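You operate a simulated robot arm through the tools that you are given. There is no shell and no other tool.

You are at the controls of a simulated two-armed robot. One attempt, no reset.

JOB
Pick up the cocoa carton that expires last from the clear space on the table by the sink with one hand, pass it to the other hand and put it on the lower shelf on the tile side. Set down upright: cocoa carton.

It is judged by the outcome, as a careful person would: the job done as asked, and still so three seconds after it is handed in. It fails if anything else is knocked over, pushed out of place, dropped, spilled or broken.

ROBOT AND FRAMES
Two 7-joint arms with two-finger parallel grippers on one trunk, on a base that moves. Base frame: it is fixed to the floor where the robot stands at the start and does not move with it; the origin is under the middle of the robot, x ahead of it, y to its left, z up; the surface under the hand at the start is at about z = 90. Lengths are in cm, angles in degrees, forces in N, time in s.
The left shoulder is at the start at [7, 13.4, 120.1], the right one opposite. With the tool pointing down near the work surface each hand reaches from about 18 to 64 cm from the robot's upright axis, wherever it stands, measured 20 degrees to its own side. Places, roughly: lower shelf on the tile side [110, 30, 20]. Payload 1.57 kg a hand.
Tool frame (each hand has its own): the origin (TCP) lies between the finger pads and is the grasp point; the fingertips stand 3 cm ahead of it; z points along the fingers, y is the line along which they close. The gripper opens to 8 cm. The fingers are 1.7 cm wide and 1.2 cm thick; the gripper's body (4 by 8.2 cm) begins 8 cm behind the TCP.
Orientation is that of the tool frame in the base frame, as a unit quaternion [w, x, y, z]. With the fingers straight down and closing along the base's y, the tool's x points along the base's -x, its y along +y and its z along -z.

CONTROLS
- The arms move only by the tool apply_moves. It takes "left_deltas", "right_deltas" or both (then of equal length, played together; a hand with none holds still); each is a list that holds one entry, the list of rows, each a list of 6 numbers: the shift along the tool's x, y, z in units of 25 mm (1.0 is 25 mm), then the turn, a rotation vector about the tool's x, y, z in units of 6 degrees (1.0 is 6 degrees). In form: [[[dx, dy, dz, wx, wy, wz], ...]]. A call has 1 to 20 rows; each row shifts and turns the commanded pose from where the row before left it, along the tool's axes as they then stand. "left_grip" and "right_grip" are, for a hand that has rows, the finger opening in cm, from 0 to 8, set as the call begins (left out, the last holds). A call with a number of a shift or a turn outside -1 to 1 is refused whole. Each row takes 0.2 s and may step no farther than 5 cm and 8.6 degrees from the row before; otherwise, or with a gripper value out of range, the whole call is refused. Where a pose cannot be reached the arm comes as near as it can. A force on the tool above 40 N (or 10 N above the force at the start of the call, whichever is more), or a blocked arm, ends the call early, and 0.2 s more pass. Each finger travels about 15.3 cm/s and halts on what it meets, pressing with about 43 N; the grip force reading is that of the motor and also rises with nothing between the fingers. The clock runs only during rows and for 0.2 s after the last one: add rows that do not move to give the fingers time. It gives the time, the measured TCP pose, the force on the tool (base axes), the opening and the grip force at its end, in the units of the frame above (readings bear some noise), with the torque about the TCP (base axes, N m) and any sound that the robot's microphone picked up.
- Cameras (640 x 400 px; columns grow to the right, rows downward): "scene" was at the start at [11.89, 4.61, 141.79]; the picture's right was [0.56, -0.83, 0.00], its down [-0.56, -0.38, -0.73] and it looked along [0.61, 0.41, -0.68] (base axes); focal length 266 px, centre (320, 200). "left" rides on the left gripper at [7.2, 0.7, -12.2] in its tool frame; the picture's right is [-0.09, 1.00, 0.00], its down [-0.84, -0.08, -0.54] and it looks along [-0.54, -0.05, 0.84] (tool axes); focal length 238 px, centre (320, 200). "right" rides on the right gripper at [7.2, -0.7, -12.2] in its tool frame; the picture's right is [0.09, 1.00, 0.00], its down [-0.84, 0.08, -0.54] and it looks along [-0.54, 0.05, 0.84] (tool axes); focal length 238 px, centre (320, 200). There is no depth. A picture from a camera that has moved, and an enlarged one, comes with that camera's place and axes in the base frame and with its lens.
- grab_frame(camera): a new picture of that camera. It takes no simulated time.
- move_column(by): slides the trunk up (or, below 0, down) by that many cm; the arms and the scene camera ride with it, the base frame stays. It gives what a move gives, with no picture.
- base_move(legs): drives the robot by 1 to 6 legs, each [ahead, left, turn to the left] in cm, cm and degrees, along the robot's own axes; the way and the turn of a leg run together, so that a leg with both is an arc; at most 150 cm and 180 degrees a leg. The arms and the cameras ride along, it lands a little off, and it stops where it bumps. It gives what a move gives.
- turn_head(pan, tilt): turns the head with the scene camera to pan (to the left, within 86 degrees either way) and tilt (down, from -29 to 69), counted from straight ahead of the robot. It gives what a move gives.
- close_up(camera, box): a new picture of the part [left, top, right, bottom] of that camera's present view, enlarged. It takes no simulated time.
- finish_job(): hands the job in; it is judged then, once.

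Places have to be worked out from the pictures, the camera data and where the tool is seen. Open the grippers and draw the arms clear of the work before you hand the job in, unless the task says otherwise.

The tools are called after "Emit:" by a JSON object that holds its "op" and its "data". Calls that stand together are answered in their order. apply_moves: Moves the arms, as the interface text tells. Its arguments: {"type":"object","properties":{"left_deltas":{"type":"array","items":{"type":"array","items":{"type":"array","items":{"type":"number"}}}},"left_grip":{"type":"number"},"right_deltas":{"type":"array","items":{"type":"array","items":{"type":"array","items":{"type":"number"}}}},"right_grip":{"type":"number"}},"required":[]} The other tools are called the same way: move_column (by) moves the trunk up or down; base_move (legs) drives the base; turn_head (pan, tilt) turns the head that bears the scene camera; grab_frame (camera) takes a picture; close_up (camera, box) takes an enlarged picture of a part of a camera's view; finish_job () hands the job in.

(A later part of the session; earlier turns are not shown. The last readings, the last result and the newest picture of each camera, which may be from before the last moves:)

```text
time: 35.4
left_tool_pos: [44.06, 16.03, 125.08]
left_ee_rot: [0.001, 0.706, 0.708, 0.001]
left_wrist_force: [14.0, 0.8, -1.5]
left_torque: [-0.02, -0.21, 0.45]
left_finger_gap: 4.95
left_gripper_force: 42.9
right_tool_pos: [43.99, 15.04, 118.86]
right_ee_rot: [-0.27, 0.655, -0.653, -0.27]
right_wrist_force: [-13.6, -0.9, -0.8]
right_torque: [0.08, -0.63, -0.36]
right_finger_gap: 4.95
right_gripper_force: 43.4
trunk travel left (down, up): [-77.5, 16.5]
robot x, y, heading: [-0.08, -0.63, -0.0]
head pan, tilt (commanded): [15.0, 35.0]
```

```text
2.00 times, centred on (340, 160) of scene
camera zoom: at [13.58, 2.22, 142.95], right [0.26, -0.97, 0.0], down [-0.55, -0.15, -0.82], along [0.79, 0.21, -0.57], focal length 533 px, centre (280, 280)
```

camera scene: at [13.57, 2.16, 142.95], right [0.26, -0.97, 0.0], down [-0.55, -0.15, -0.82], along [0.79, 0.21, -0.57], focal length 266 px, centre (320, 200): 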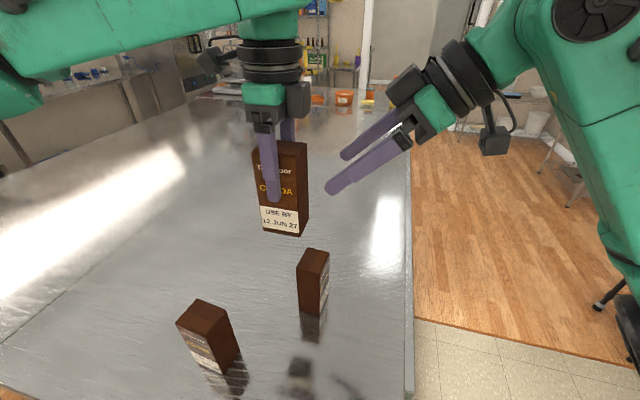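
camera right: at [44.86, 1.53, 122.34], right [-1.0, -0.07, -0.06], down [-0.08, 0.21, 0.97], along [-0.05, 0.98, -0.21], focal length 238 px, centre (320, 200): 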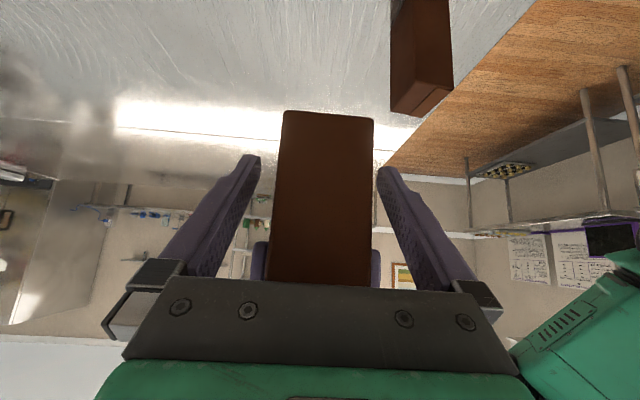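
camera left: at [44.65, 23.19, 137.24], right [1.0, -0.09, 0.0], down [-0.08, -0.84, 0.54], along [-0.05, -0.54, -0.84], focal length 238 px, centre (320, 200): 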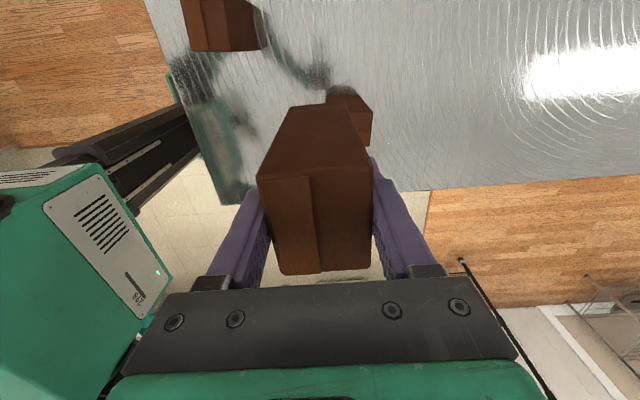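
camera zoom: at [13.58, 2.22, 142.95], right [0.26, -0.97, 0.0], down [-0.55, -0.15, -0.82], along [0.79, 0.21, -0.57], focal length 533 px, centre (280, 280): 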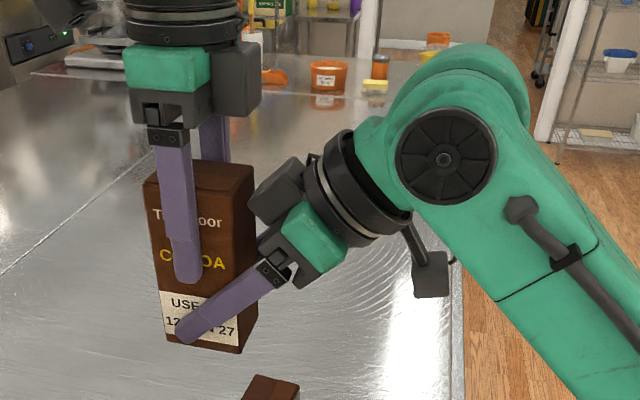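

Both hands hold it (gap 4.95), with a 14 N sideways strain from slight misalignment. I relieve it by shifting the right hand about 0.1 cm toward −x.

Emit:
{"op": "apply_moves", "data": {"right_deltas": [[[0, 0.04, 0, 0, 0, 0], [0, 0, 0, 0, 0, 0]]]}}

```text
time: 36.0
left_tool_pos: [43.88, 16.03, 124.92]
left_ee_rot: [-0.001, 0.708, 0.706, -0.001]
left_wrist_force: [5.3, -2.1, -6.4]
left_torque: [0.44, -1.12, -0.06]
left_finger_gap: 4.95
left_gripper_force: 43.2
right_tool_pos: [44.0, 15.1, 118.85]
right_ee_rot: [0.27, -0.653, 0.654, 0.27]
right_wrist_force: [-5.9, 2.5, 5.0]
right_torque: [-0.54, 0.76, 0.13]
right_finger_gap: 4.97
right_gripper_force: 42.9
trunk travel left (down, up): [-77.5, 16.5]
robot x, y, heading: [-0.09, -0.03, -0.2]
head pan, tilt (commanded): [15.0, 35.0]
```

Strain is down to about 5 N. Now I open the left hand, leaving the carton in the right.

Emit:
{"op": "apply_moves", "data": {"left_deltas": [[[0, 0, 0, 0, 0, 0], [0, 0, 0, 0, 0, 0], [0, 0, 0, 0, 0, 0]]], "left_grip": 8}}

Emit:
{"op": "close_up", "data": {"camera": "scene", "box": [220, 60, 460, 260]}}

Emit:
{"op": "grab_frame", "data": {"camera": "right"}}

```text
time: 36.8
left_tool_pos: [44.03, 15.95, 124.89]
left_ee_rot: [-0.001, 0.707, 0.707, -0.001]
left_wrist_force: [-0.2, -0.4, 0.6]
left_torque: [0.06, 0.0, 0.01]
left_finger_gap: 8.03
left_gripper_force: 0.0
right_tool_pos: [43.92, 15.14, 118.79]
right_ee_rot: [-0.27, 0.654, -0.653, -0.271]
right_wrist_force: [0.9, -0.8, -0.5]
right_torque: [-0.03, 0.01, 0.04]
right_finger_gap: 4.96
right_gripper_force: 42.8
trunk travel left (down, up): [-77.5, 16.5]
robot x, y, heading: [0.26, 0.28, -0.0]
head pan, tilt (commanded): [15.0, 35.0]
```

```text
2.00 times, centred on (340, 160) of scene
camera zoom: at [13.58, 2.22, 142.95], right [0.26, -0.97, 0.0], down [-0.55, -0.15, -0.82], along [0.79, 0.21, -0.57], focal length 533 px, centre (280, 280)
```

zoom: 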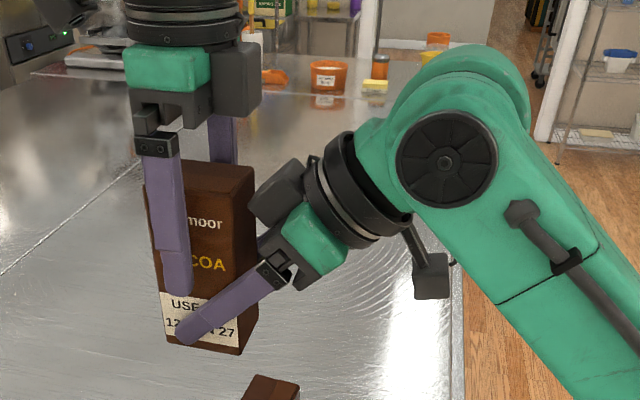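

```text
taken
camera right: at [44.72, 1.51, 122.29], right [-1.0, -0.06, -0.06], down [-0.08, 0.21, 0.97], along [-0.05, 0.98, -0.21], focal length 238 px, centre (320, 200)
```

right: 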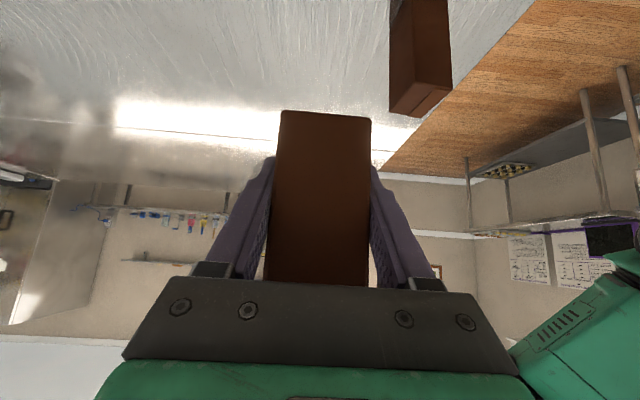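

The right hand alone holds the carton. I withdraw the left hand: first up 6 cm, then to the left away from the carton.

Emit:
{"op": "apply_moves", "data": {"left_deltas": [[[0, 0, -0.5, 0, 0, 0], [0, 0, -0.7, 0, 0, 0], [0, 0, -0.7, 0, 0, 0], [0.5, 0, -0.5, 0, 0, 0], [0.9, 0, 0, 0, 0, 0], [0.9, 0, 0, 0, 0, 0], [0.9, 0, 0, 0, 0, 0], [0.9, 0, 0, 0, 0, 0], [0.9, 0, 0, 0, 0, 0], [0.9, 0, 0, 0, 0, 0], [0.9, 0, 0, 0, 0, 0], [0.9, 0, 0, 0, 0, 0], [0, 0, 0, 0, 0, 0]]]}}

Emit:
{"op": "grab_frame", "data": {"camera": "scene"}}

```text
time: 39.6
left_tool_pos: [43.63, 35.56, 130.46]
left_ee_rot: [0.0, 0.707, 0.707, -0.001]
left_wrist_force: [-0.7, -0.2, -0.4]
left_torque: [0.02, 0.0, -0.03]
left_finger_gap: 7.99
left_gripper_force: 0.1
left hand out of reach, approached as far as the arm can: row 3, 4
right_tool_pos: [43.94, 15.09, 118.69]
right_ee_rot: [0.271, -0.653, 0.653, 0.271]
right_wrist_force: [0.3, 0.4, 0.3]
right_torque: [0.0, -0.02, 0.01]
right_finger_gap: 4.97
right_gripper_force: 43.4
trunk travel left (down, up): [-77.5, 16.5]
robot x, y, heading: [-0.45, 0.05, 0.0]
head pan, tilt (commanded): [15.0, 35.0]
```

```text
taken
camera scene: at [13.57, 2.19, 142.95], right [0.26, -0.97, 0.0], down [-0.55, -0.15, -0.82], along [0.79, 0.21, -0.57], focal length 266 px, centre (320, 200)
```

scene: 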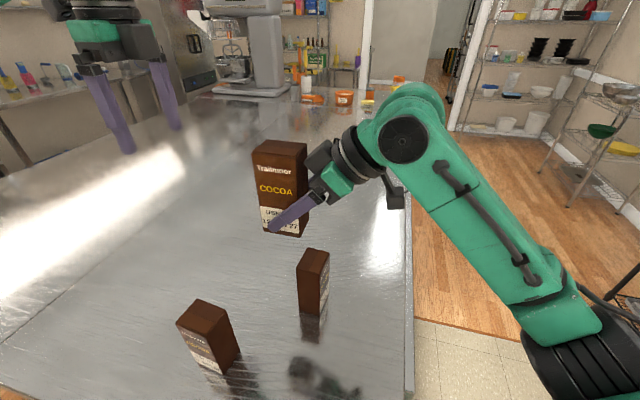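

The carton is securely in the right hand. Before driving back I look to both rear quarters for free floor.

Emit:
{"op": "turn_head", "data": {"pan": 86, "tilt": 35}}

Emit:
{"op": "grab_frame", "data": {"camera": "scene"}}

Emit:
{"op": "turn_head", "data": {"pan": -86, "tilt": 40}}

Emit:
{"op": "grab_frame", "data": {"camera": "scene"}}

```text
time: 41.0
left_tool_pos: [43.47, 35.58, 130.44]
left_ee_rot: [-0.001, 0.707, 0.707, 0.0]
left_wrist_force: [-0.4, -0.6, 0.7]
left_torque: [0.04, 0.02, 0.03]
left_finger_gap: 7.99
left_gripper_force: 0.1
right_tool_pos: [43.86, 15.17, 118.85]
right_ee_rot: [-0.27, 0.654, -0.653, -0.27]
right_wrist_force: [-0.9, -0.6, 0.0]
right_torque: [-0.06, 0.0, -0.01]
right_finger_gap: 4.98
right_gripper_force: 43.0
trunk travel left (down, up): [-77.5, 16.5]
robot x, y, heading: [-0.09, -0.37, 0.0]
head pan, tilt (commanded): [85.9, 35.0]
```

```text
taken
camera scene: at [5.7, 8.73, 142.95], right [1.0, -0.07, 0.0], down [-0.04, -0.57, -0.82], along [0.06, 0.82, -0.57], focal length 266 px, centre (320, 200)
```

scene: 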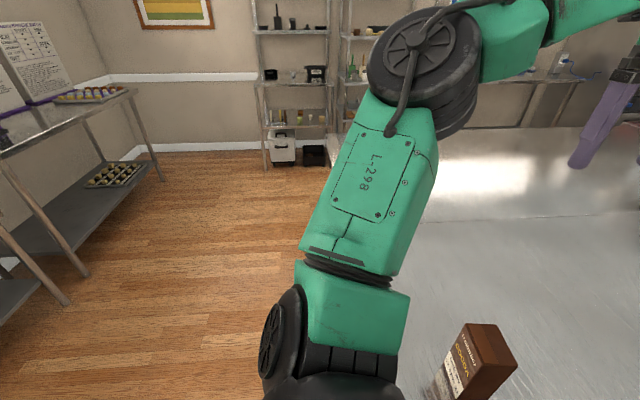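

```text
time: 43.6
left_tool_pos: [43.56, 35.43, 130.37]
left_ee_rot: [0.0, 0.707, 0.707, -0.001]
left_wrist_force: [0.5, 0.0, -0.5]
left_torque: [0.0, -0.03, 0.03]
left_finger_gap: 7.98
left_gripper_force: 0.1
right_tool_pos: [43.95, 15.18, 118.77]
right_ee_rot: [-0.27, 0.654, -0.653, -0.271]
right_wrist_force: [0.8, 0.1, 0.0]
right_torque: [0.0, 0.02, -0.01]
right_finger_gap: 4.96
right_gripper_force: 43.2
trunk travel left (down, up): [-77.5, 16.5]
robot x, y, heading: [0.24, -0.1, 0.0]
head pan, tilt (commanded): [-85.9, 40.0]
```

```text
taken
camera scene: at [5.68, -8.54, 142.2], right [-1.0, -0.07, 0.0], down [-0.05, 0.64, -0.77], along [0.05, -0.76, -0.64], focal length 266 px, centre (320, 200)
```

scene: 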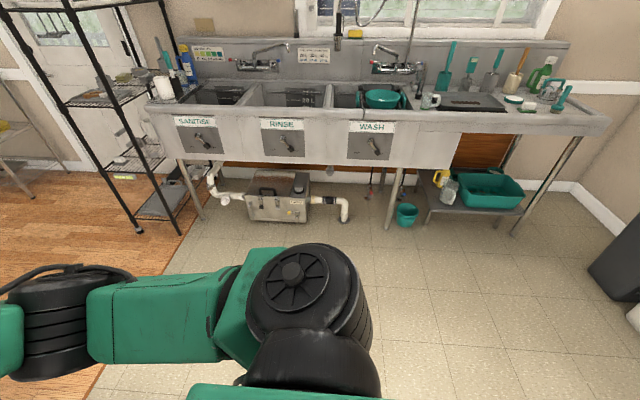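

There's about a metre of clear tile behind the robot. I back off 50 cm so the arms clear the table's end, then look under the table.

Emit:
{"op": "base_move", "data": {"legs": [[-50, 0, 0]]}}

Emit:
{"op": "turn_head", "data": {"pan": 0, "tilt": 35}}

Emit:
{"op": "grab_frame", "data": {"camera": "scene"}}

```text
time: 46.5
left_tool_pos: [-6.12, 35.44, 130.22]
left_ee_rot: [-0.001, 0.711, 0.704, -0.001]
left_wrist_force: [0.3, -0.4, 0.1]
left_torque: [0.01, 0.0, 0.03]
left_finger_gap: 8.01
left_gripper_force: 0.1
right_tool_pos: [-5.89, 14.91, 118.65]
right_ee_rot: [0.271, -0.65, 0.657, 0.269]
right_wrist_force: [0.4, -0.4, 0.2]
right_torque: [0.0, -0.02, 0.0]
right_finger_gap: 4.98
right_gripper_force: 43.0
trunk travel left (down, up): [-77.5, 16.5]
robot x, y, heading: [-50.27, 0.33, -0.7]
head pan, tilt (commanded): [-85.9, 40.0]
```

```text
time: 48.1
left_tool_pos: [-6.21, 35.36, 130.47]
left_ee_rot: [0.0, 0.711, 0.703, 0.001]
left_wrist_force: [0.2, 0.2, 0.0]
left_torque: [-0.01, 0.0, -0.05]
left_finger_gap: 8.0
left_gripper_force: 0.1
right_tool_pos: [-6.03, 14.86, 118.82]
right_ee_rot: [0.271, -0.65, 0.657, 0.269]
right_wrist_force: [0.1, 0.3, 0.0]
right_torque: [-0.01, 0.02, 0.0]
right_finger_gap: 4.97
right_gripper_force: 42.9
trunk travel left (down, up): [-77.5, 16.5]
robot x, y, heading: [-49.92, 0.22, -0.6]
head pan, tilt (commanded): [0.0, 35.0]
```

```text
taken
camera scene: at [-36.23, 0.06, 142.95], right [-0.01, -1.0, 0.0], down [-0.57, 0.01, -0.82], along [0.82, -0.01, -0.57], focal length 266 px, centre (320, 200)
```

scene: 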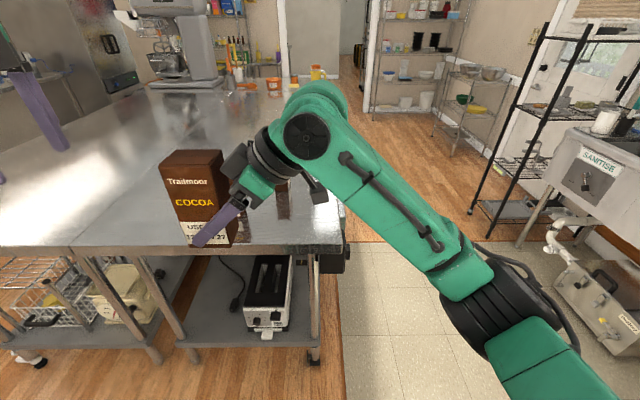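

Backed off to x≈−50. Under the table's end I can see a tile-side lower shelf with a toaster and its plug near the end. I lower the trunk 65 cm to look along the shelf.

Emit:
{"op": "move_column", "data": {"by": -65}}

Emit:
{"op": "turn_head", "data": {"pan": 10, "tilt": 30}}

Emit:
{"op": "grab_frame", "data": {"camera": "scene"}}

```text
refused: -65 is not a number from -40 to 40
```

```text
time: 48.9
left_tool_pos: [-6.19, 35.42, 130.42]
left_ee_rot: [0.0, 0.711, 0.703, 0.0]
left_wrist_force: [-0.8, -0.2, 0.5]
left_torque: [-0.01, 0.04, -0.01]
left_finger_gap: 8.01
left_gripper_force: 0.0
right_tool_pos: [-5.98, 14.99, 118.63]
right_ee_rot: [0.271, -0.65, 0.657, 0.269]
right_wrist_force: [-0.1, 0.3, 0.6]
right_torque: [-0.02, 0.06, 0.0]
right_finger_gap: 4.94
right_gripper_force: 42.9
trunk travel left (down, up): [-77.5, 16.5]
robot x, y, heading: [-49.95, 0.11, -0.6]
head pan, tilt (commanded): [10.0, 30.0]
```

```text
taken
camera scene: at [-36.11, 1.64, 143.73], right [0.16, -0.99, 0.0], down [-0.49, -0.08, -0.87], along [0.85, 0.14, -0.5], focal length 266 px, centre (320, 200)
```

scene: 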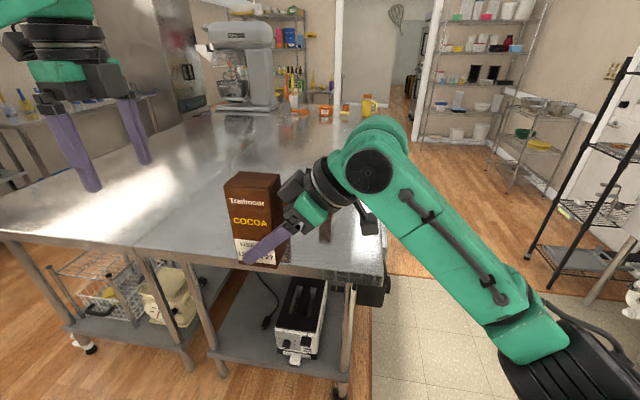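

The trunk takes at most 40 cm per move. I lower it in two moves, with the area under both arms being free floor.

Emit:
{"op": "move_column", "data": {"by": -40}}

Emit:
{"op": "grab_frame", "data": {"camera": "scene"}}

Emit:
{"op": "move_column", "data": {"by": -25}}

Emit:
{"op": "turn_head", "data": {"pan": 10, "tilt": 20}}

Emit:
{"op": "grab_frame", "data": {"camera": "scene"}}

```text
time: 52.7
left_tool_pos: [-6.18, 35.34, 90.39]
left_ee_rot: [0.0, 0.711, 0.703, 0.0]
left_wrist_force: [-0.3, -0.7, 0.9]
left_torque: [0.0, -0.04, -0.03]
left_finger_gap: 8.01
left_gripper_force: 0.1
right_tool_pos: [-6.05, 14.95, 78.72]
right_ee_rot: [0.272, -0.649, 0.658, 0.268]
right_wrist_force: [-0.3, -0.2, -0.1]
right_torque: [-0.03, -0.01, 0.01]
right_finger_gap: 4.95
right_gripper_force: 42.8
trunk travel left (down, up): [-37.5, 56.5]
robot x, y, heading: [-49.98, 0.44, -0.6]
head pan, tilt (commanded): [10.0, 30.0]
```

```text
taken
camera scene: at [-36.14, 1.63, 103.74], right [0.16, -0.99, 0.0], down [-0.49, -0.08, -0.87], along [0.85, 0.14, -0.5], focal length 266 px, centre (320, 200)
```

scene: 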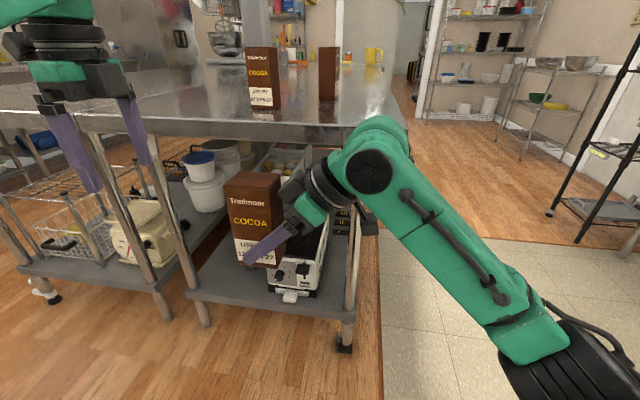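

```text
time: 55.3
left_tool_pos: [-6.24, 35.38, 65.37]
left_ee_rot: [0.0, 0.711, 0.703, 0.0]
left_wrist_force: [0.5, -0.8, 0.1]
left_torque: [-0.01, 0.02, 0.0]
left_finger_gap: 7.99
left_gripper_force: 0.1
right_tool_pos: [-6.08, 14.76, 53.71]
right_ee_rot: [0.272, -0.649, 0.657, 0.269]
right_wrist_force: [-0.5, 0.2, 0.1]
right_torque: [-0.03, -0.01, 0.02]
right_finger_gap: 4.97
right_gripper_force: 43.0
trunk travel left (down, up): [-12.5, 81.5]
robot x, y, heading: [-50.29, 0.33, -0.6]
head pan, tilt (commanded): [10.0, 30.0]
```

```text
time: 56.0
left_tool_pos: [-6.26, 35.35, 65.42]
left_ee_rot: [0.0, 0.71, 0.704, 0.0]
left_wrist_force: [-0.4, -0.1, 0.6]
left_torque: [-0.01, -0.02, 0.0]
left_finger_gap: 7.99
left_gripper_force: 0.1
right_tool_pos: [-6.08, 14.96, 53.72]
right_ee_rot: [0.272, -0.649, 0.658, 0.268]
right_wrist_force: [-0.3, -0.8, 0.1]
right_torque: [-0.01, 0.01, 0.04]
right_finger_gap: 4.96
right_gripper_force: 42.9
trunk travel left (down, up): [-12.5, 81.5]
robot x, y, heading: [-49.81, 0.01, -0.9]
head pan, tilt (commanded): [10.0, 20.0]
```

```text
taken
camera scene: at [-35.88, 1.67, 80.33], right [0.16, -0.99, 0.0], down [-0.34, -0.06, -0.94], along [0.93, 0.15, -0.34], focal length 266 px, centre (320, 200)
```

scene: 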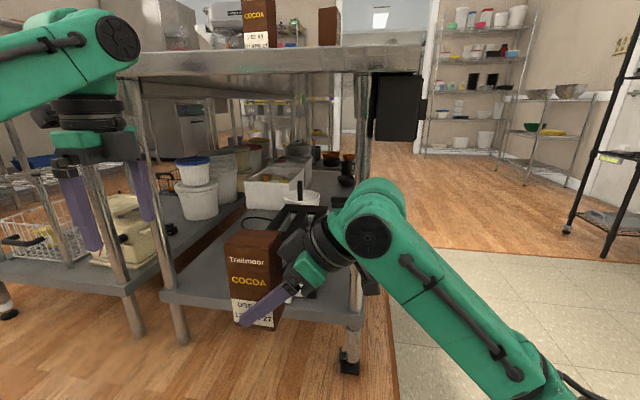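

The shelf holds a toaster, bins and bowls; the arms block part of the view. I swing the right hand (with carton) to the right and the left hand up-left to see the shelf properly.

Emit:
{"op": "apply_moves", "data": {"right_deltas": [[[0.4, 0, -0.775, 0, 0, 0], [0.4, 0, -0.775, 0, 0, 0], [0.4, 0, -0.775, 0, 0, 0], [0.4, 0, -0.775, 0, 0, 0], [0.4, 0, -0.775, 0, 0, 0], [0.4, 0, -0.775, 0, 0, 0], [0.4, 0, -0.775, 0, 0, 0], [0.4, 0, -0.775, 0, 0, 0], [0.4, 0, -0.775, 0, 0, 0], [0.4, 0, -0.775, 0, 0, 0], [0.4, 0, -0.775, 0, 0, 0], [0.4, 0, -0.775, 0, 0, 0], [0, 0, 0, 0, 0, 0]]], "left_deltas": [[[0, -0.6, 0, 0, 0, 0], [0, -0.6, 0, 0, 0, 0], [0, -0.6, 0, 0, 0, 0], [0, -0.6, 0, 0, 0, 0], [0, -0.6, 0, 0, 0, 0], [0, -0.6, 0, 0, 0, 0], [0, -0.6, 0, 0, 0, 0], [0, -0.6, 0, 0, 0, 0], [0, 0, 0, 0, 0, 0], [0, 0, 0, 0, 0, 0], [0, 0, 0, 0, 0, 0], [0, 0, 0, 0, 0, 0], [0, 0, 0, 0, 0, 0]]]}}

Emit:
{"op": "turn_head", "data": {"pan": 20, "tilt": 25}}

Emit:
{"op": "grab_frame", "data": {"camera": "scene"}}

```text
time: 58.8
left_tool_pos: [-18.19, 35.4, 65.43]
left_ee_rot: [0.0, 0.71, 0.704, 0.0]
left_wrist_force: [0.0, 0.0, 0.1]
left_torque: [-0.02, -0.02, 0.02]
left_finger_gap: 8.0
left_gripper_force: 0.2
right_tool_pos: [-6.47, -10.23, 61.69]
right_ee_rot: [0.273, -0.649, 0.657, 0.269]
right_wrist_force: [0.4, -0.3, 0.0]
right_torque: [0.0, 0.0, -0.02]
right_finger_gap: 4.99
right_gripper_force: 43.4
trunk travel left (down, up): [-12.5, 81.5]
robot x, y, heading: [-50.09, 0.35, -0.6]
head pan, tilt (commanded): [10.0, 20.0]
```

```text
time: 59.5
left_tool_pos: [-18.1, 35.36, 65.31]
left_ee_rot: [0.0, 0.711, 0.703, 0.0]
left_wrist_force: [0.3, -0.4, -0.5]
left_torque: [0.02, 0.0, 0.0]
left_finger_gap: 8.0
left_gripper_force: 0.1
right_tool_pos: [-6.34, -10.14, 61.59]
right_ee_rot: [0.272, -0.65, 0.656, 0.27]
right_wrist_force: [1.0, 0.5, -0.2]
right_torque: [-0.01, 0.0, 0.01]
right_finger_gap: 4.97
right_gripper_force: 43.2
trunk travel left (down, up): [-12.5, 81.5]
robot x, y, heading: [-50.17, 0.21, -0.4]
head pan, tilt (commanded): [20.0, 25.0]
```

```text
taken
camera scene: at [-36.38, 3.19, 79.53], right [0.33, -0.94, 0.0], down [-0.4, -0.14, -0.91], along [0.86, 0.3, -0.42], focal length 266 px, centre (320, 200)
```

scene: 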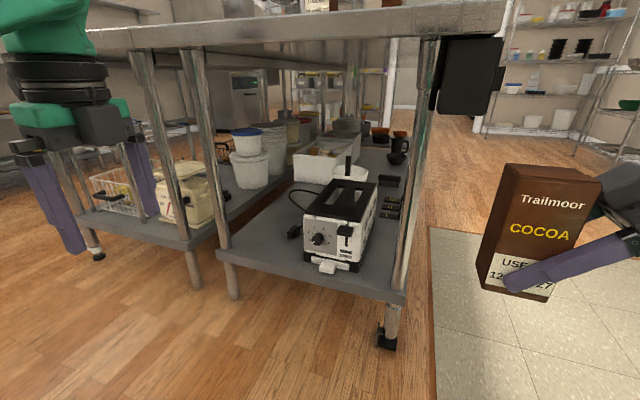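

The carton remains upright in the right hand. I enlarge the near end of the shelf to map the free space.

Emit:
{"op": "close_up", "data": {"camera": "scene", "box": [200, 110, 440, 310]}}

Emit:
{"op": "close_up", "data": {"camera": "scene", "box": [260, 110, 420, 210]}}

```text
2.00 times, centred on (320, 210) of scene
camera zoom: at [-36.38, 3.19, 79.53], right [0.33, -0.94, 0.0], down [-0.4, -0.14, -0.91], along [0.86, 0.3, -0.42], focal length 533 px, centre (320, 180)
```

zoom: 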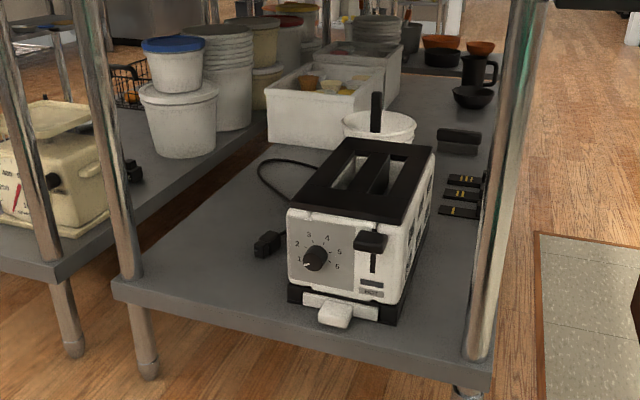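

```text
4.00 times, centred on (340, 160) of scene
camera zoom: at [-36.38, 3.19, 79.53], right [0.33, -0.94, 0.0], down [-0.4, -0.14, -0.91], along [0.86, 0.3, -0.42], focal length 1065 px, centre (240, 360)
```

zoom: 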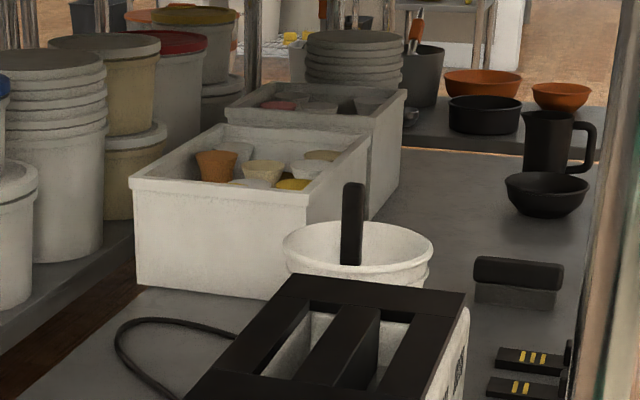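

Shelf near end mapped: front edge x≈29, y from −1 to 66; toaster at x≥33, y 15–34; plug at about (51, 45). The patch around (38, 52) is free. I yaw the right hand back −90° so it points forward at 45° down, ready to insert.

Emit:
{"op": "apply_moves", "data": {"right_deltas": [[[0, 0, 0, 0.7071, 0, 0.7071], [0, 0, 0, 0.7071, 0, 0.7071], [0, 0, 0, 0.7071, 0, 0.7071], [0, 0, 0, 0.7071, 0, 0.7071], [0, 0, 0, 0.7071, 0, 0.7071], [0, 0, 0, 0.7071, 0, 0.7071], [0, 0, 0, 0.7071, 0, 0.7071], [0, 0, 0, 0.7071, 0, 0.7071], [0, 0, 0, 0.7071, 0, 0.7071], [0, 0, 0, 0.7071, 0, 0.7071], [0, 0, 0, 0.7071, 0, 0.7071], [0, 0, 0, 0.7071, 0, 0.7071], [0, 0, 0, 0.7071, 0, 0.7071], [0, 0, 0, 0.7071, 0, 0.7071], [0, 0, 0, 0.7071, 0, 0.7071], [0, 0, 0, 0, 0, 0]]]}}

Emit:
{"op": "turn_head", "data": {"pan": 0, "tilt": 35}}

Emit:
{"op": "grab_frame", "data": {"camera": "scene"}}

Emit:
{"op": "grab_frame", "data": {"camera": "right"}}

```text
time: 62.9
left_tool_pos: [-18.11, 35.44, 65.34]
left_ee_rot: [0.0, 0.711, 0.704, 0.0]
left_wrist_force: [-0.7, 0.7, 0.1]
left_torque: [-0.04, 0.02, -0.01]
left_finger_gap: 8.02
left_gripper_force: 0.0
right_tool_pos: [-6.3, -10.03, 61.7]
right_ee_rot: [0.382, 0.005, 0.924, -0.003]
right_wrist_force: [0.3, -0.5, 0.1]
right_torque: [-0.02, 0.02, -0.03]
right_finger_gap: 4.97
right_gripper_force: 43.1
trunk travel left (down, up): [-12.5, 81.5]
robot x, y, heading: [-50.4, -0.01, -0.6]
head pan, tilt (commanded): [20.0, 25.0]
```

```text
time: 63.7
left_tool_pos: [-18.26, 35.41, 65.51]
left_ee_rot: [0.0, 0.71, 0.704, 0.001]
left_wrist_force: [-0.2, -1.0, -0.2]
left_torque: [0.02, -0.01, 0.01]
left_finger_gap: 7.98
left_gripper_force: 0.0
right_tool_pos: [-6.33, -10.04, 61.74]
right_ee_rot: [0.382, 0.006, 0.924, -0.003]
right_wrist_force: [0.3, 0.1, -0.2]
right_torque: [0.01, 0.04, 0.0]
right_finger_gap: 4.99
right_gripper_force: 43.4
trunk travel left (down, up): [-12.5, 81.5]
robot x, y, heading: [-50.07, 0.25, -0.6]
head pan, tilt (commanded): [0.0, 35.0]
```

```text
taken
camera scene: at [-36.27, 0.05, 77.96], right [-0.01, -1.0, 0.0], down [-0.57, 0.01, -0.82], along [0.82, -0.01, -0.57], focal length 266 px, centre (320, 200)
```

scene: 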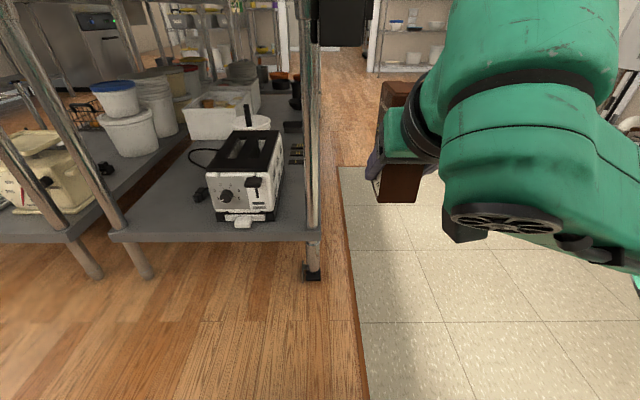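

```text
taken
camera right: at [-19.88, -10.44, 65.24], right [-0.05, 1.0, -0.07], down [0.21, 0.08, 0.97], along [0.98, 0.04, -0.21], focal length 238 px, centre (320, 200)
```

right: 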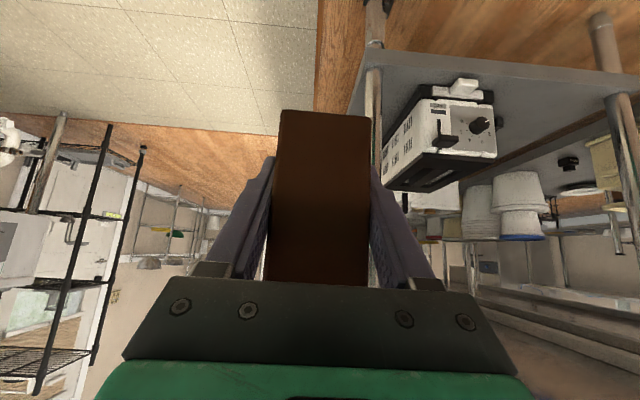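

The right hand points forward with the carton upright. I pull the left hand back 8 cm so it won't meet the table edge, and lower the trunk the remaining 12 cm.

Emit:
{"op": "apply_moves", "data": {"left_deltas": [[[0, -0.55, 0, 0, 0, 0], [0, -0.55, 0, 0, 0, 0], [0, -0.55, 0, 0, 0, 0], [0, -0.55, 0, 0, 0, 0], [0, -0.55, 0, 0, 0, 0], [0, -0.55, 0, 0, 0, 0], [0, 0, 0, 0, 0, 0]]]}}

Emit:
{"op": "move_column", "data": {"by": -12}}

Emit:
{"op": "base_move", "data": {"legs": [[0, 55, 0.6]]}}

Emit:
{"op": "turn_head", "data": {"pan": 60, "tilt": 25}}

Emit:
{"op": "grab_frame", "data": {"camera": "scene"}}

Emit:
{"op": "turn_head", "data": {"pan": 0, "tilt": 30}}

Emit:
{"op": "grab_frame", "data": {"camera": "scene"}}

Emit:
{"op": "grab_frame", "data": {"camera": "right"}}

```text
time: 65.3
left_tool_pos: [-26.56, 35.61, 65.4]
left_ee_rot: [0.001, 0.71, 0.704, 0.001]
left_wrist_force: [0.8, 0.5, 0.1]
left_torque: [0.04, 0.0, 0.0]
left_finger_gap: 7.99
left_gripper_force: 0.1
right_tool_pos: [-6.32, -10.09, 61.67]
right_ee_rot: [0.382, 0.004, 0.924, -0.002]
right_wrist_force: [-1.0, -0.5, 0.2]
right_torque: [0.02, 0.03, -0.01]
right_finger_gap: 4.97
right_gripper_force: 43.1
trunk travel left (down, up): [-12.5, 81.5]
robot x, y, heading: [-49.91, 0.22, -0.5]
head pan, tilt (commanded): [0.0, 35.0]
```

```text
time: 66.8
left_tool_pos: [-26.65, 35.55, 53.37]
left_ee_rot: [0.0, 0.712, 0.702, -0.001]
left_wrist_force: [-0.4, -0.2, -0.4]
left_torque: [-0.02, 0.01, 0.03]
left_finger_gap: 8.01
left_gripper_force: 0.0
right_tool_pos: [-6.39, -10.03, 49.65]
right_ee_rot: [0.383, 0.004, 0.924, -0.003]
right_wrist_force: [-0.1, -0.5, -0.2]
right_torque: [-0.01, 0.03, 0.0]
right_finger_gap: 4.96
right_gripper_force: 42.9
trunk travel left (down, up): [-0.5, 93.5]
robot x, y, heading: [-50.32, 0.11, -0.7]
head pan, tilt (commanded): [0.0, 35.0]
```

```text
time: 70.0
left_tool_pos: [-26.53, 91.75, 53.37]
left_ee_rot: [0.0, 0.706, 0.708, 0.0]
left_wrist_force: [-0.1, 0.9, -0.2]
left_torque: [-0.01, 0.01, 0.01]
left_finger_gap: 7.97
left_gripper_force: 0.0
right_tool_pos: [-5.83, 46.36, 49.58]
right_ee_rot: [0.383, 0.001, 0.924, -0.002]
right_wrist_force: [0.8, 0.0, -0.2]
right_torque: [-0.02, -0.03, 0.0]
right_finger_gap: 4.97
right_gripper_force: 42.8
trunk travel left (down, up): [-0.5, 93.5]
robot x, y, heading: [-49.74, 56.01, -0.1]
head pan, tilt (commanded): [0.0, 35.0]
```

```text
time: 71.3
left_tool_pos: [-26.65, 91.83, 53.27]
left_ee_rot: [0.0, 0.707, 0.707, 0.0]
left_wrist_force: [1.0, 0.2, 0.1]
left_torque: [-0.01, 0.0, 0.01]
left_finger_gap: 8.0
left_gripper_force: 0.0
right_tool_pos: [-5.91, 46.38, 49.7]
right_ee_rot: [0.383, 0.001, 0.924, -0.001]
right_wrist_force: [-1.1, -0.8, -0.2]
right_torque: [0.0, -0.01, 0.01]
right_finger_gap: 4.95
right_gripper_force: 43.5
trunk travel left (down, up): [-0.5, 93.5]
robot x, y, heading: [-49.77, 56.49, -0.0]
head pan, tilt (commanded): [60.0, 25.0]
```

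```text
taken
camera scene: at [-40.13, 64.13, 67.53], right [0.87, -0.5, 0.0], down [-0.21, -0.37, -0.91], along [0.45, 0.78, -0.42], focal length 266 px, centre (320, 200)
```

scene: 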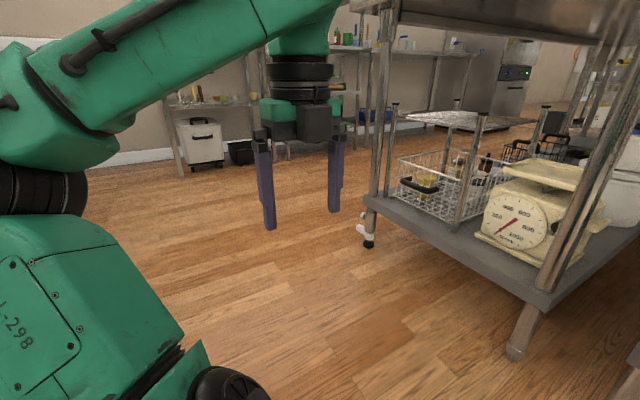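

```text
time: 72.7
left_tool_pos: [-26.68, 91.85, 53.41]
left_ee_rot: [-0.001, 0.707, 0.708, -0.001]
left_wrist_force: [0.4, -0.7, 0.5]
left_torque: [-0.01, 0.0, 0.02]
left_finger_gap: 8.02
left_gripper_force: 0.0
right_tool_pos: [-5.8, 46.35, 49.75]
right_ee_rot: [0.382, 0.0, 0.924, -0.001]
right_wrist_force: [-0.6, 0.1, 0.8]
right_torque: [0.01, 0.05, -0.01]
right_finger_gap: 4.94
right_gripper_force: 42.6
trunk travel left (down, up): [-0.5, 93.5]
robot x, y, heading: [-49.76, 56.34, -0.2]
head pan, tilt (commanded): [0.0, 30.0]
```

```text
taken
camera scene: at [-35.7, 56.16, 66.73], right [0.0, -1.0, 0.0], down [-0.5, 0.0, -0.87], along [0.87, 0.0, -0.5], focal length 266 px, centre (320, 200)
```

scene: 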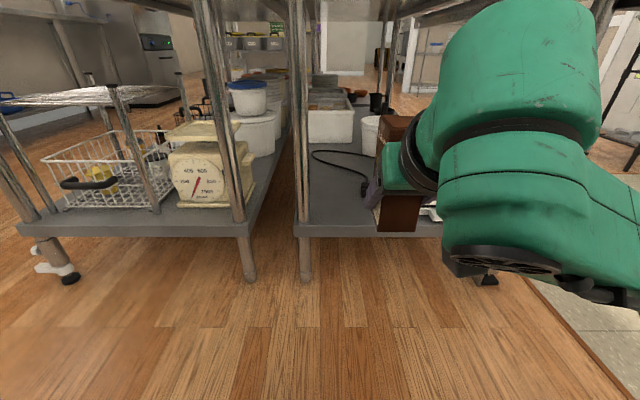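

```text
taken
camera right: at [-19.45, 45.84, 53.24], right [-0.07, 1.0, -0.07], down [0.21, 0.08, 0.97], along [0.98, 0.05, -0.21], focal length 238 px, centre (320, 200)
```

right: 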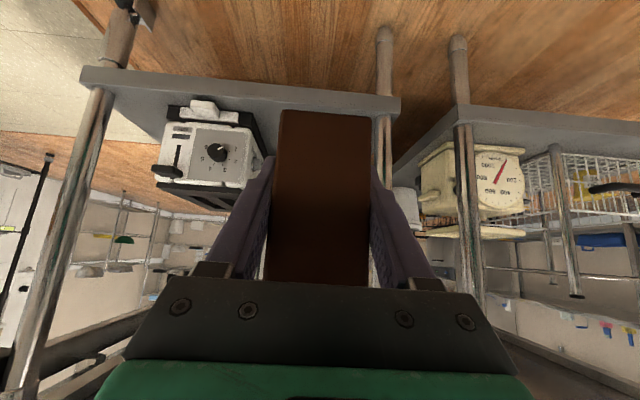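

The spot at (38, 50) on the shelf is clear: toaster edge at y≈35, plug at about (54, 40), leg at (29, 62). I drive ahead 32 cm; carton (bottom z≈46) stays between the table top and shelf.

Emit:
{"op": "base_move", "data": {"legs": [[20, 0, 0]]}}

Emit:
{"op": "grab_frame", "data": {"camera": "scene"}}

Emit:
{"op": "grab_frame", "data": {"camera": "right"}}

```text
time: 74.2
left_tool_pos: [-6.81, 91.78, 53.34]
left_ee_rot: [0.0, 0.707, 0.708, 0.0]
left_wrist_force: [-1.1, 0.5, -0.7]
left_torque: [-0.04, 0.04, 0.01]
left_finger_gap: 8.0
left_gripper_force: 0.1
right_tool_pos: [14.03, 46.53, 49.75]
right_ee_rot: [0.383, -0.001, 0.924, 0.0]
right_wrist_force: [0.6, -0.4, -0.3]
right_torque: [0.0, 0.03, -0.01]
right_finger_gap: 4.98
right_gripper_force: 43.6
trunk travel left (down, up): [-0.5, 93.5]
robot x, y, heading: [-29.78, 56.44, -0.0]
head pan, tilt (commanded): [0.0, 30.0]
```

```text
taken
camera scene: at [-15.8, 56.18, 66.73], right [0.0, -1.0, 0.0], down [-0.5, 0.0, -0.87], along [0.87, 0.0, -0.5], focal length 266 px, centre (320, 200)
```

scene: 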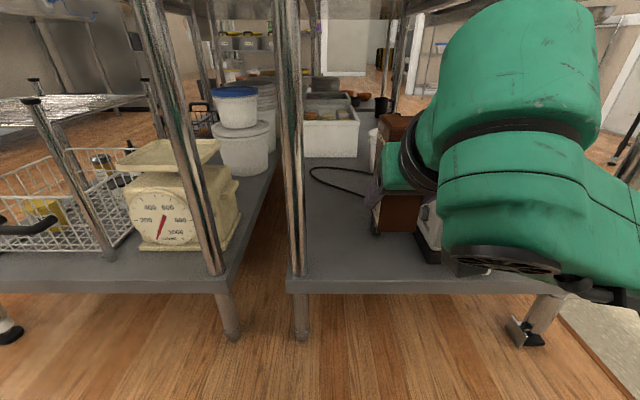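

```text
taken
camera right: at [0.47, 45.89, 53.24], right [-0.07, 1.0, -0.07], down [0.21, 0.08, 0.97], along [0.98, 0.05, -0.21], focal length 238 px, centre (320, 200)
```

right: 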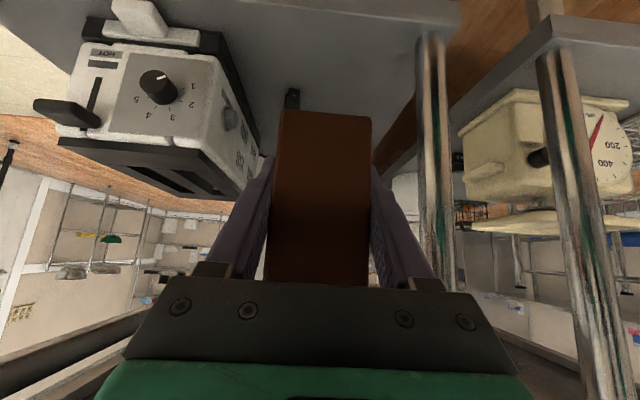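

Positions are consistent: shelf edge x≈28.4, shelf z≈20, left leg at y≈62. I shift the right hand 3.5 cm left to y=50 and drive ahead another 12 cm.

Emit:
{"op": "apply_moves", "data": {"right_deltas": [[[0, 0.35, 0, 0, 0, 0], [0, 0.35, 0, 0, 0, 0], [0, 0.35, 0, 0, 0, 0], [0, 0.35, 0, 0, 0, 0], [0, 0, 0, 0, 0, 0]]]}}

Emit:
{"op": "base_move", "data": {"legs": [[12, 0, 0]]}}

Emit:
{"op": "grab_frame", "data": {"camera": "scene"}}

Emit:
{"op": "grab_frame", "data": {"camera": "right"}}

```text
time: 75.4
left_tool_pos: [-6.74, 91.75, 53.42]
left_ee_rot: [0.0, 0.706, 0.708, 0.0]
left_wrist_force: [0.5, 0.1, 0.8]
left_torque: [0.0, 0.01, 0.01]
left_finger_gap: 8.03
left_gripper_force: 0.1
right_tool_pos: [14.07, 49.88, 49.72]
right_ee_rot: [0.383, -0.001, 0.924, 0.0]
right_wrist_force: [0.0, -0.1, 0.8]
right_torque: [0.01, 0.01, -0.03]
right_finger_gap: 4.98
right_gripper_force: 43.4
trunk travel left (down, up): [-0.5, 93.5]
robot x, y, heading: [-29.77, 56.16, -0.1]
head pan, tilt (commanded): [0.0, 30.0]
```

```text
time: 76.7
left_tool_pos: [5.49, 91.83, 53.41]
left_ee_rot: [0.0, 0.707, 0.708, 0.0]
left_wrist_force: [-0.4, 0.7, 0.2]
left_torque: [-0.03, -0.02, 0.04]
left_finger_gap: 7.99
left_gripper_force: 0.2
right_tool_pos: [26.27, 49.94, 49.86]
right_ee_rot: [0.383, -0.002, 0.924, 0.0]
right_wrist_force: [-0.2, -0.5, 0.0]
right_torque: [-0.01, 0.04, 0.01]
right_finger_gap: 4.97
right_gripper_force: 42.6
trunk travel left (down, up): [-0.5, 93.5]
robot x, y, heading: [-17.62, 56.22, 0.0]
head pan, tilt (commanded): [0.0, 30.0]
```

```text
taken
camera scene: at [-3.6, 56.2, 66.73], right [0.0, -1.0, 0.0], down [-0.5, 0.0, -0.87], along [0.87, 0.0, -0.5], focal length 266 px, centre (320, 200)
```

scene: 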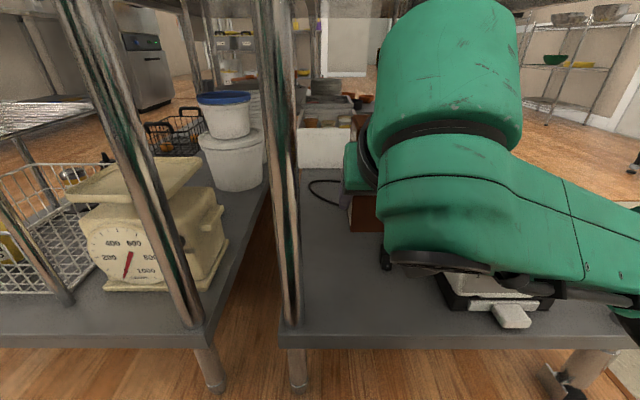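

```text
taken
camera right: at [12.66, 49.38, 53.23], right [-0.07, 1.0, -0.07], down [0.21, 0.08, 0.97], along [0.98, 0.05, -0.21], focal length 238 px, centre (320, 200)
```

right: 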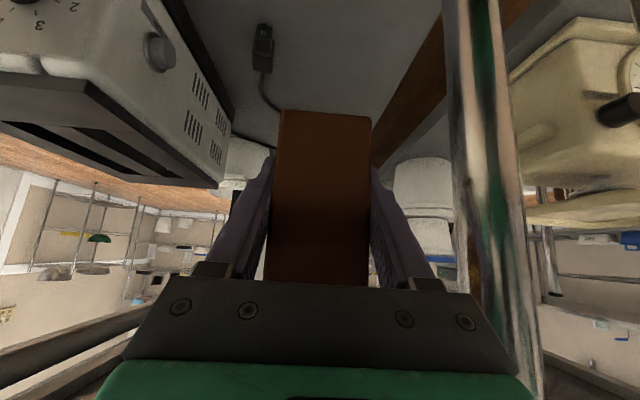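

The plug sits at about (46, 40), clear of the target at (38, 51). I lower the hand 8 cm, then extend 10.7 cm forward under the table top.

Emit:
{"op": "apply_moves", "data": {"right_deltas": [[[0.45, 0, 0.45, 0, 0, 0], [0.45, 0, 0.45, 0, 0, 0], [0.45, 0, 0.45, 0, 0, 0], [0.45, 0, 0.45, 0, 0, 0], [0.45, 0, 0.45, 0, 0, 0], [-0.43, 0.04, 0.43, 0, 0, 0], [-0.43, 0.04, 0.43, 0, 0, 0], [-0.43, 0.04, 0.43, 0, 0, 0], [-0.43, 0.04, 0.43, 0, 0, 0], [-0.43, 0.04, 0.43, 0, 0, 0], [-0.43, 0.04, 0.43, 0, 0, 0], [-0.43, 0.04, 0.43, 0, 0, 0], [0, 0, 0, 0, 0, 0]]]}}

Emit:
{"op": "grab_frame", "data": {"camera": "right"}}

Emit:
{"op": "grab_frame", "data": {"camera": "scene"}}

```text
time: 79.5
left_tool_pos: [5.45, 91.86, 53.39]
left_ee_rot: [0.0, 0.706, 0.708, 0.0]
left_wrist_force: [0.2, -0.6, 0.0]
left_torque: [-0.01, 0.03, -0.03]
left_finger_gap: 8.0
left_gripper_force: 0.1
right_tool_pos: [36.9, 50.52, 41.67]
right_ee_rot: [0.383, -0.002, 0.924, 0.0]
right_wrist_force: [0.0, 0.0, 0.0]
right_torque: [0.02, -0.02, 0.0]
right_finger_gap: 4.97
right_gripper_force: 43.0
trunk travel left (down, up): [-0.5, 93.5]
robot x, y, heading: [-17.86, 56.07, 0.0]
head pan, tilt (commanded): [0.0, 30.0]
```

```text
taken
camera right: at [23.37, 49.98, 45.27], right [-0.07, 1.0, -0.07], down [0.21, 0.08, 0.97], along [0.98, 0.05, -0.21], focal length 238 px, centre (320, 200)
```

right: 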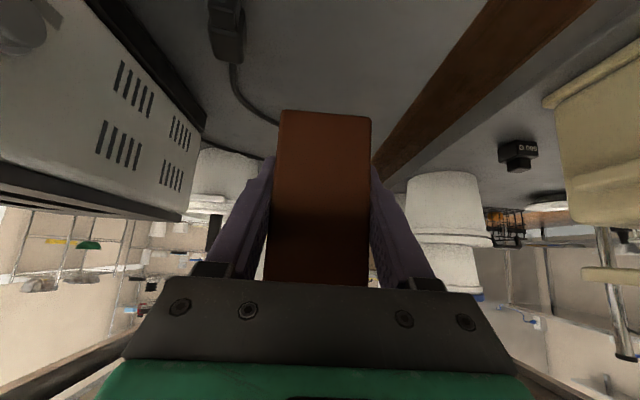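

```text
taken
camera scene: at [-3.59, 56.2, 66.73], right [0.0, -1.0, 0.0], down [-0.5, 0.0, -0.87], along [0.87, 0.0, -0.5], focal length 266 px, centre (320, 200)
```

scene: 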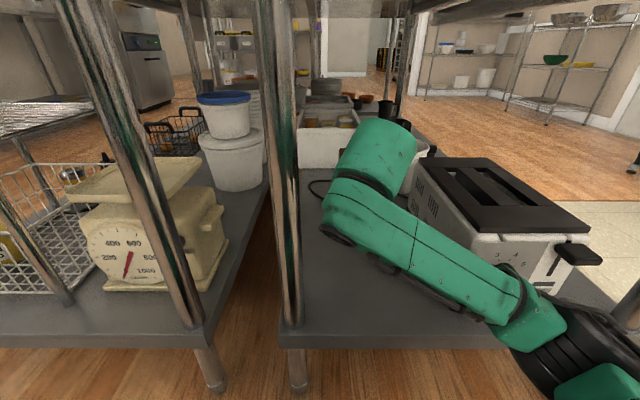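

Hand is at (36.9, 50.5, 41.7). Cross-checking the shelf edge from several views puts the shelf surface near z≈20–23, and the forearm stays in front of the toaster. I lower 11.5 cm, leaving a few centimetres.

Emit:
{"op": "apply_moves", "data": {"right_deltas": [[[0.406, 0, 0.406, 0, 0, 0], [0.406, 0, 0.406, 0, 0, 0], [0.406, 0, 0.406, 0, 0, 0], [0.406, 0, 0.406, 0, 0, 0], [0.406, 0, 0.406, 0, 0, 0], [0.406, 0, 0.406, 0, 0, 0], [0.406, 0, 0.406, 0, 0, 0], [0.406, 0, 0.406, 0, 0, 0], [0, 0, 0, 0, 0, 0]]]}}

Emit:
{"op": "grab_frame", "data": {"camera": "right"}}

Emit:
{"op": "grab_frame", "data": {"camera": "scene"}}

```text
time: 81.5
left_tool_pos: [5.43, 91.72, 53.39]
left_ee_rot: [0.0, 0.707, 0.708, 0.0]
left_wrist_force: [-0.2, -0.1, -0.7]
left_torque: [-0.04, 0.0, -0.01]
left_finger_gap: 8.02
left_gripper_force: 0.0
right_tool_pos: [36.83, 50.75, 30.33]
right_ee_rot: [0.382, -0.001, 0.924, 0.0]
right_wrist_force: [0.2, -0.4, 0.1]
right_torque: [-0.01, 0.07, 0.02]
right_finger_gap: 4.97
right_gripper_force: 43.0
trunk travel left (down, up): [-0.5, 93.5]
robot x, y, heading: [-17.5, 56.11, 0.0]
head pan, tilt (commanded): [0.0, 30.0]
```

```text
taken
camera right: at [23.32, 50.13, 33.78], right [-0.07, 1.0, -0.07], down [0.21, 0.08, 0.97], along [0.98, 0.05, -0.21], focal length 238 px, centre (320, 200)
```

right: 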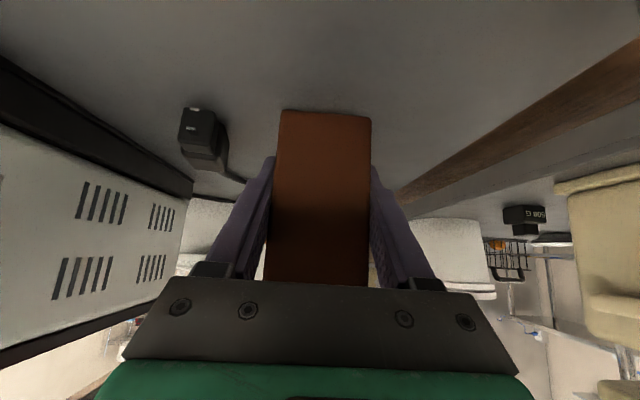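

```text
taken
camera scene: at [-3.6, 56.2, 66.73], right [0.0, -1.0, 0.0], down [-0.5, 0.0, -0.87], along [0.87, 0.0, -0.5], focal length 266 px, centre (320, 200)
```

scene: 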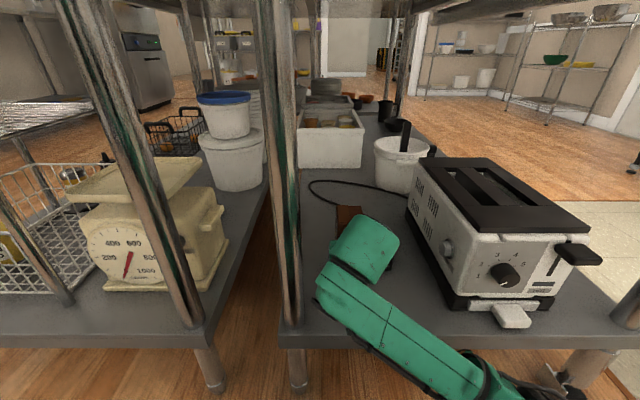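

The view shows toaster, cord and plug all clear of the hand. I lower in small steps, watching the wrist force for contact: first 2.5 cm.

Emit:
{"op": "apply_moves", "data": {"right_deltas": [[[0.1414, 0, 0.1414, 0, 0, 0], [0.1414, 0, 0.1414, 0, 0, 0], [0.1414, 0, 0.1414, 0, 0, 0], [0.1414, 0, 0.1414, 0, 0, 0], [0.1414, 0, 0.1414, 0, 0, 0], [0, 0, 0, 0, 0, 0]]]}}

Emit:
{"op": "close_up", "data": {"camera": "scene", "box": [270, 180, 430, 300]}}

```text
time: 82.9
left_tool_pos: [5.45, 91.77, 53.42]
left_ee_rot: [0.0, 0.706, 0.708, 0.0]
left_wrist_force: [-1.0, 0.6, -0.1]
left_torque: [0.0, 0.0, 0.0]
left_finger_gap: 8.02
left_gripper_force: 0.0
right_tool_pos: [36.97, 50.65, 27.92]
right_ee_rot: [0.384, -0.001, 0.923, 0.001]
right_wrist_force: [-0.2, 0.6, 2.1]
right_torque: [0.13, -0.15, 0.03]
right_finger_gap: 4.95
right_gripper_force: 43.1
trunk travel left (down, up): [-0.5, 93.5]
robot x, y, heading: [-17.44, 56.0, 0.2]
head pan, tilt (commanded): [0.0, 30.0]
```

```text
3.33 times, centred on (350, 240) of scene
camera zoom: at [-3.63, 56.21, 66.75], right [0.0, -1.0, 0.0], down [-0.5, 0.0, -0.87], along [0.87, 0.0, -0.5], focal length 888 px, centre (220, 67)
```

zoom: 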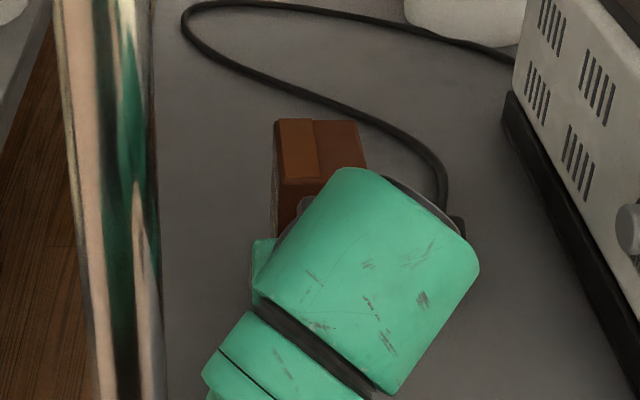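

A +2 N upward force appears at z=27.9, likely first contact. I lower 0.2 cm more to confirm.

Emit:
{"op": "apply_moves", "data": {"right_deltas": [[[0.0566, 0, 0.0566, 0, 0, 0], [0, 0, 0, 0, 0, 0]]]}}

Emit:
{"op": "grab_frame", "data": {"camera": "right"}}

```text
time: 83.5
left_tool_pos: [5.35, 91.86, 53.45]
left_ee_rot: [0.001, 0.706, 0.708, 0.001]
left_wrist_force: [0.8, 0.2, 1.0]
left_torque: [0.02, 0.01, 0.02]
left_finger_gap: 7.96
left_gripper_force: 0.2
right_tool_pos: [36.99, 50.58, 27.74]
right_ee_rot: [0.385, -0.001, 0.923, 0.0]
right_wrist_force: [-3.3, -1.7, 15.2]
right_torque: [0.06, 0.59, 0.01]
right_finger_gap: 4.95
right_gripper_force: 43.2
trunk travel left (down, up): [-0.5, 93.5]
robot x, y, heading: [-17.83, 56.39, 0.0]
head pan, tilt (commanded): [0.0, 30.0]
```

```text
taken
camera right: at [23.36, 50.05, 31.3], right [-0.07, 1.0, -0.07], down [0.2, 0.08, 0.98], along [0.98, 0.05, -0.21], focal length 238 px, centre (320, 200)
```

right: 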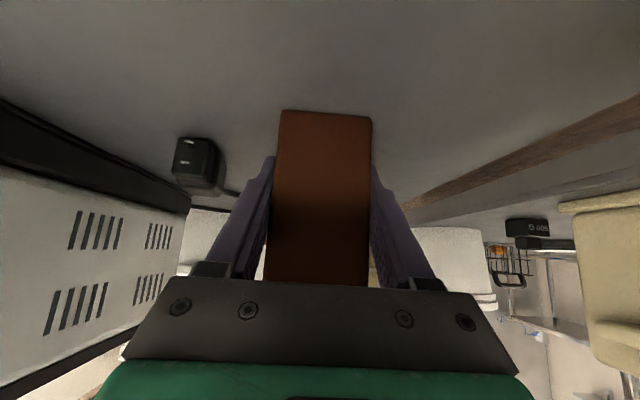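

Contact is confirmed (15 N up, at the carton's base). I ease up 0.12 cm to lighten the load before releasing.

Emit:
{"op": "apply_moves", "data": {"right_deltas": [[[-0.034, 0, -0.034, 0, 0, 0], [0, 0, 0, 0, 0, 0]]]}}

```text
time: 84.1
left_tool_pos: [5.35, 91.87, 53.48]
left_ee_rot: [0.0, 0.706, 0.708, 0.001]
left_wrist_force: [0.0, -0.1, -0.3]
left_torque: [-0.01, 0.01, 0.01]
left_finger_gap: 8.01
left_gripper_force: 0.0
right_tool_pos: [36.88, 50.71, 27.8]
right_ee_rot: [0.384, -0.001, 0.923, 0.0]
right_wrist_force: [4.8, -2.5, 14.2]
right_torque: [0.22, 0.06, -0.05]
right_finger_gap: 4.97
right_gripper_force: 43.0
trunk travel left (down, up): [-0.5, 93.5]
robot x, y, heading: [-17.59, 56.32, 0.0]
head pan, tilt (commanded): [0.0, 30.0]
```

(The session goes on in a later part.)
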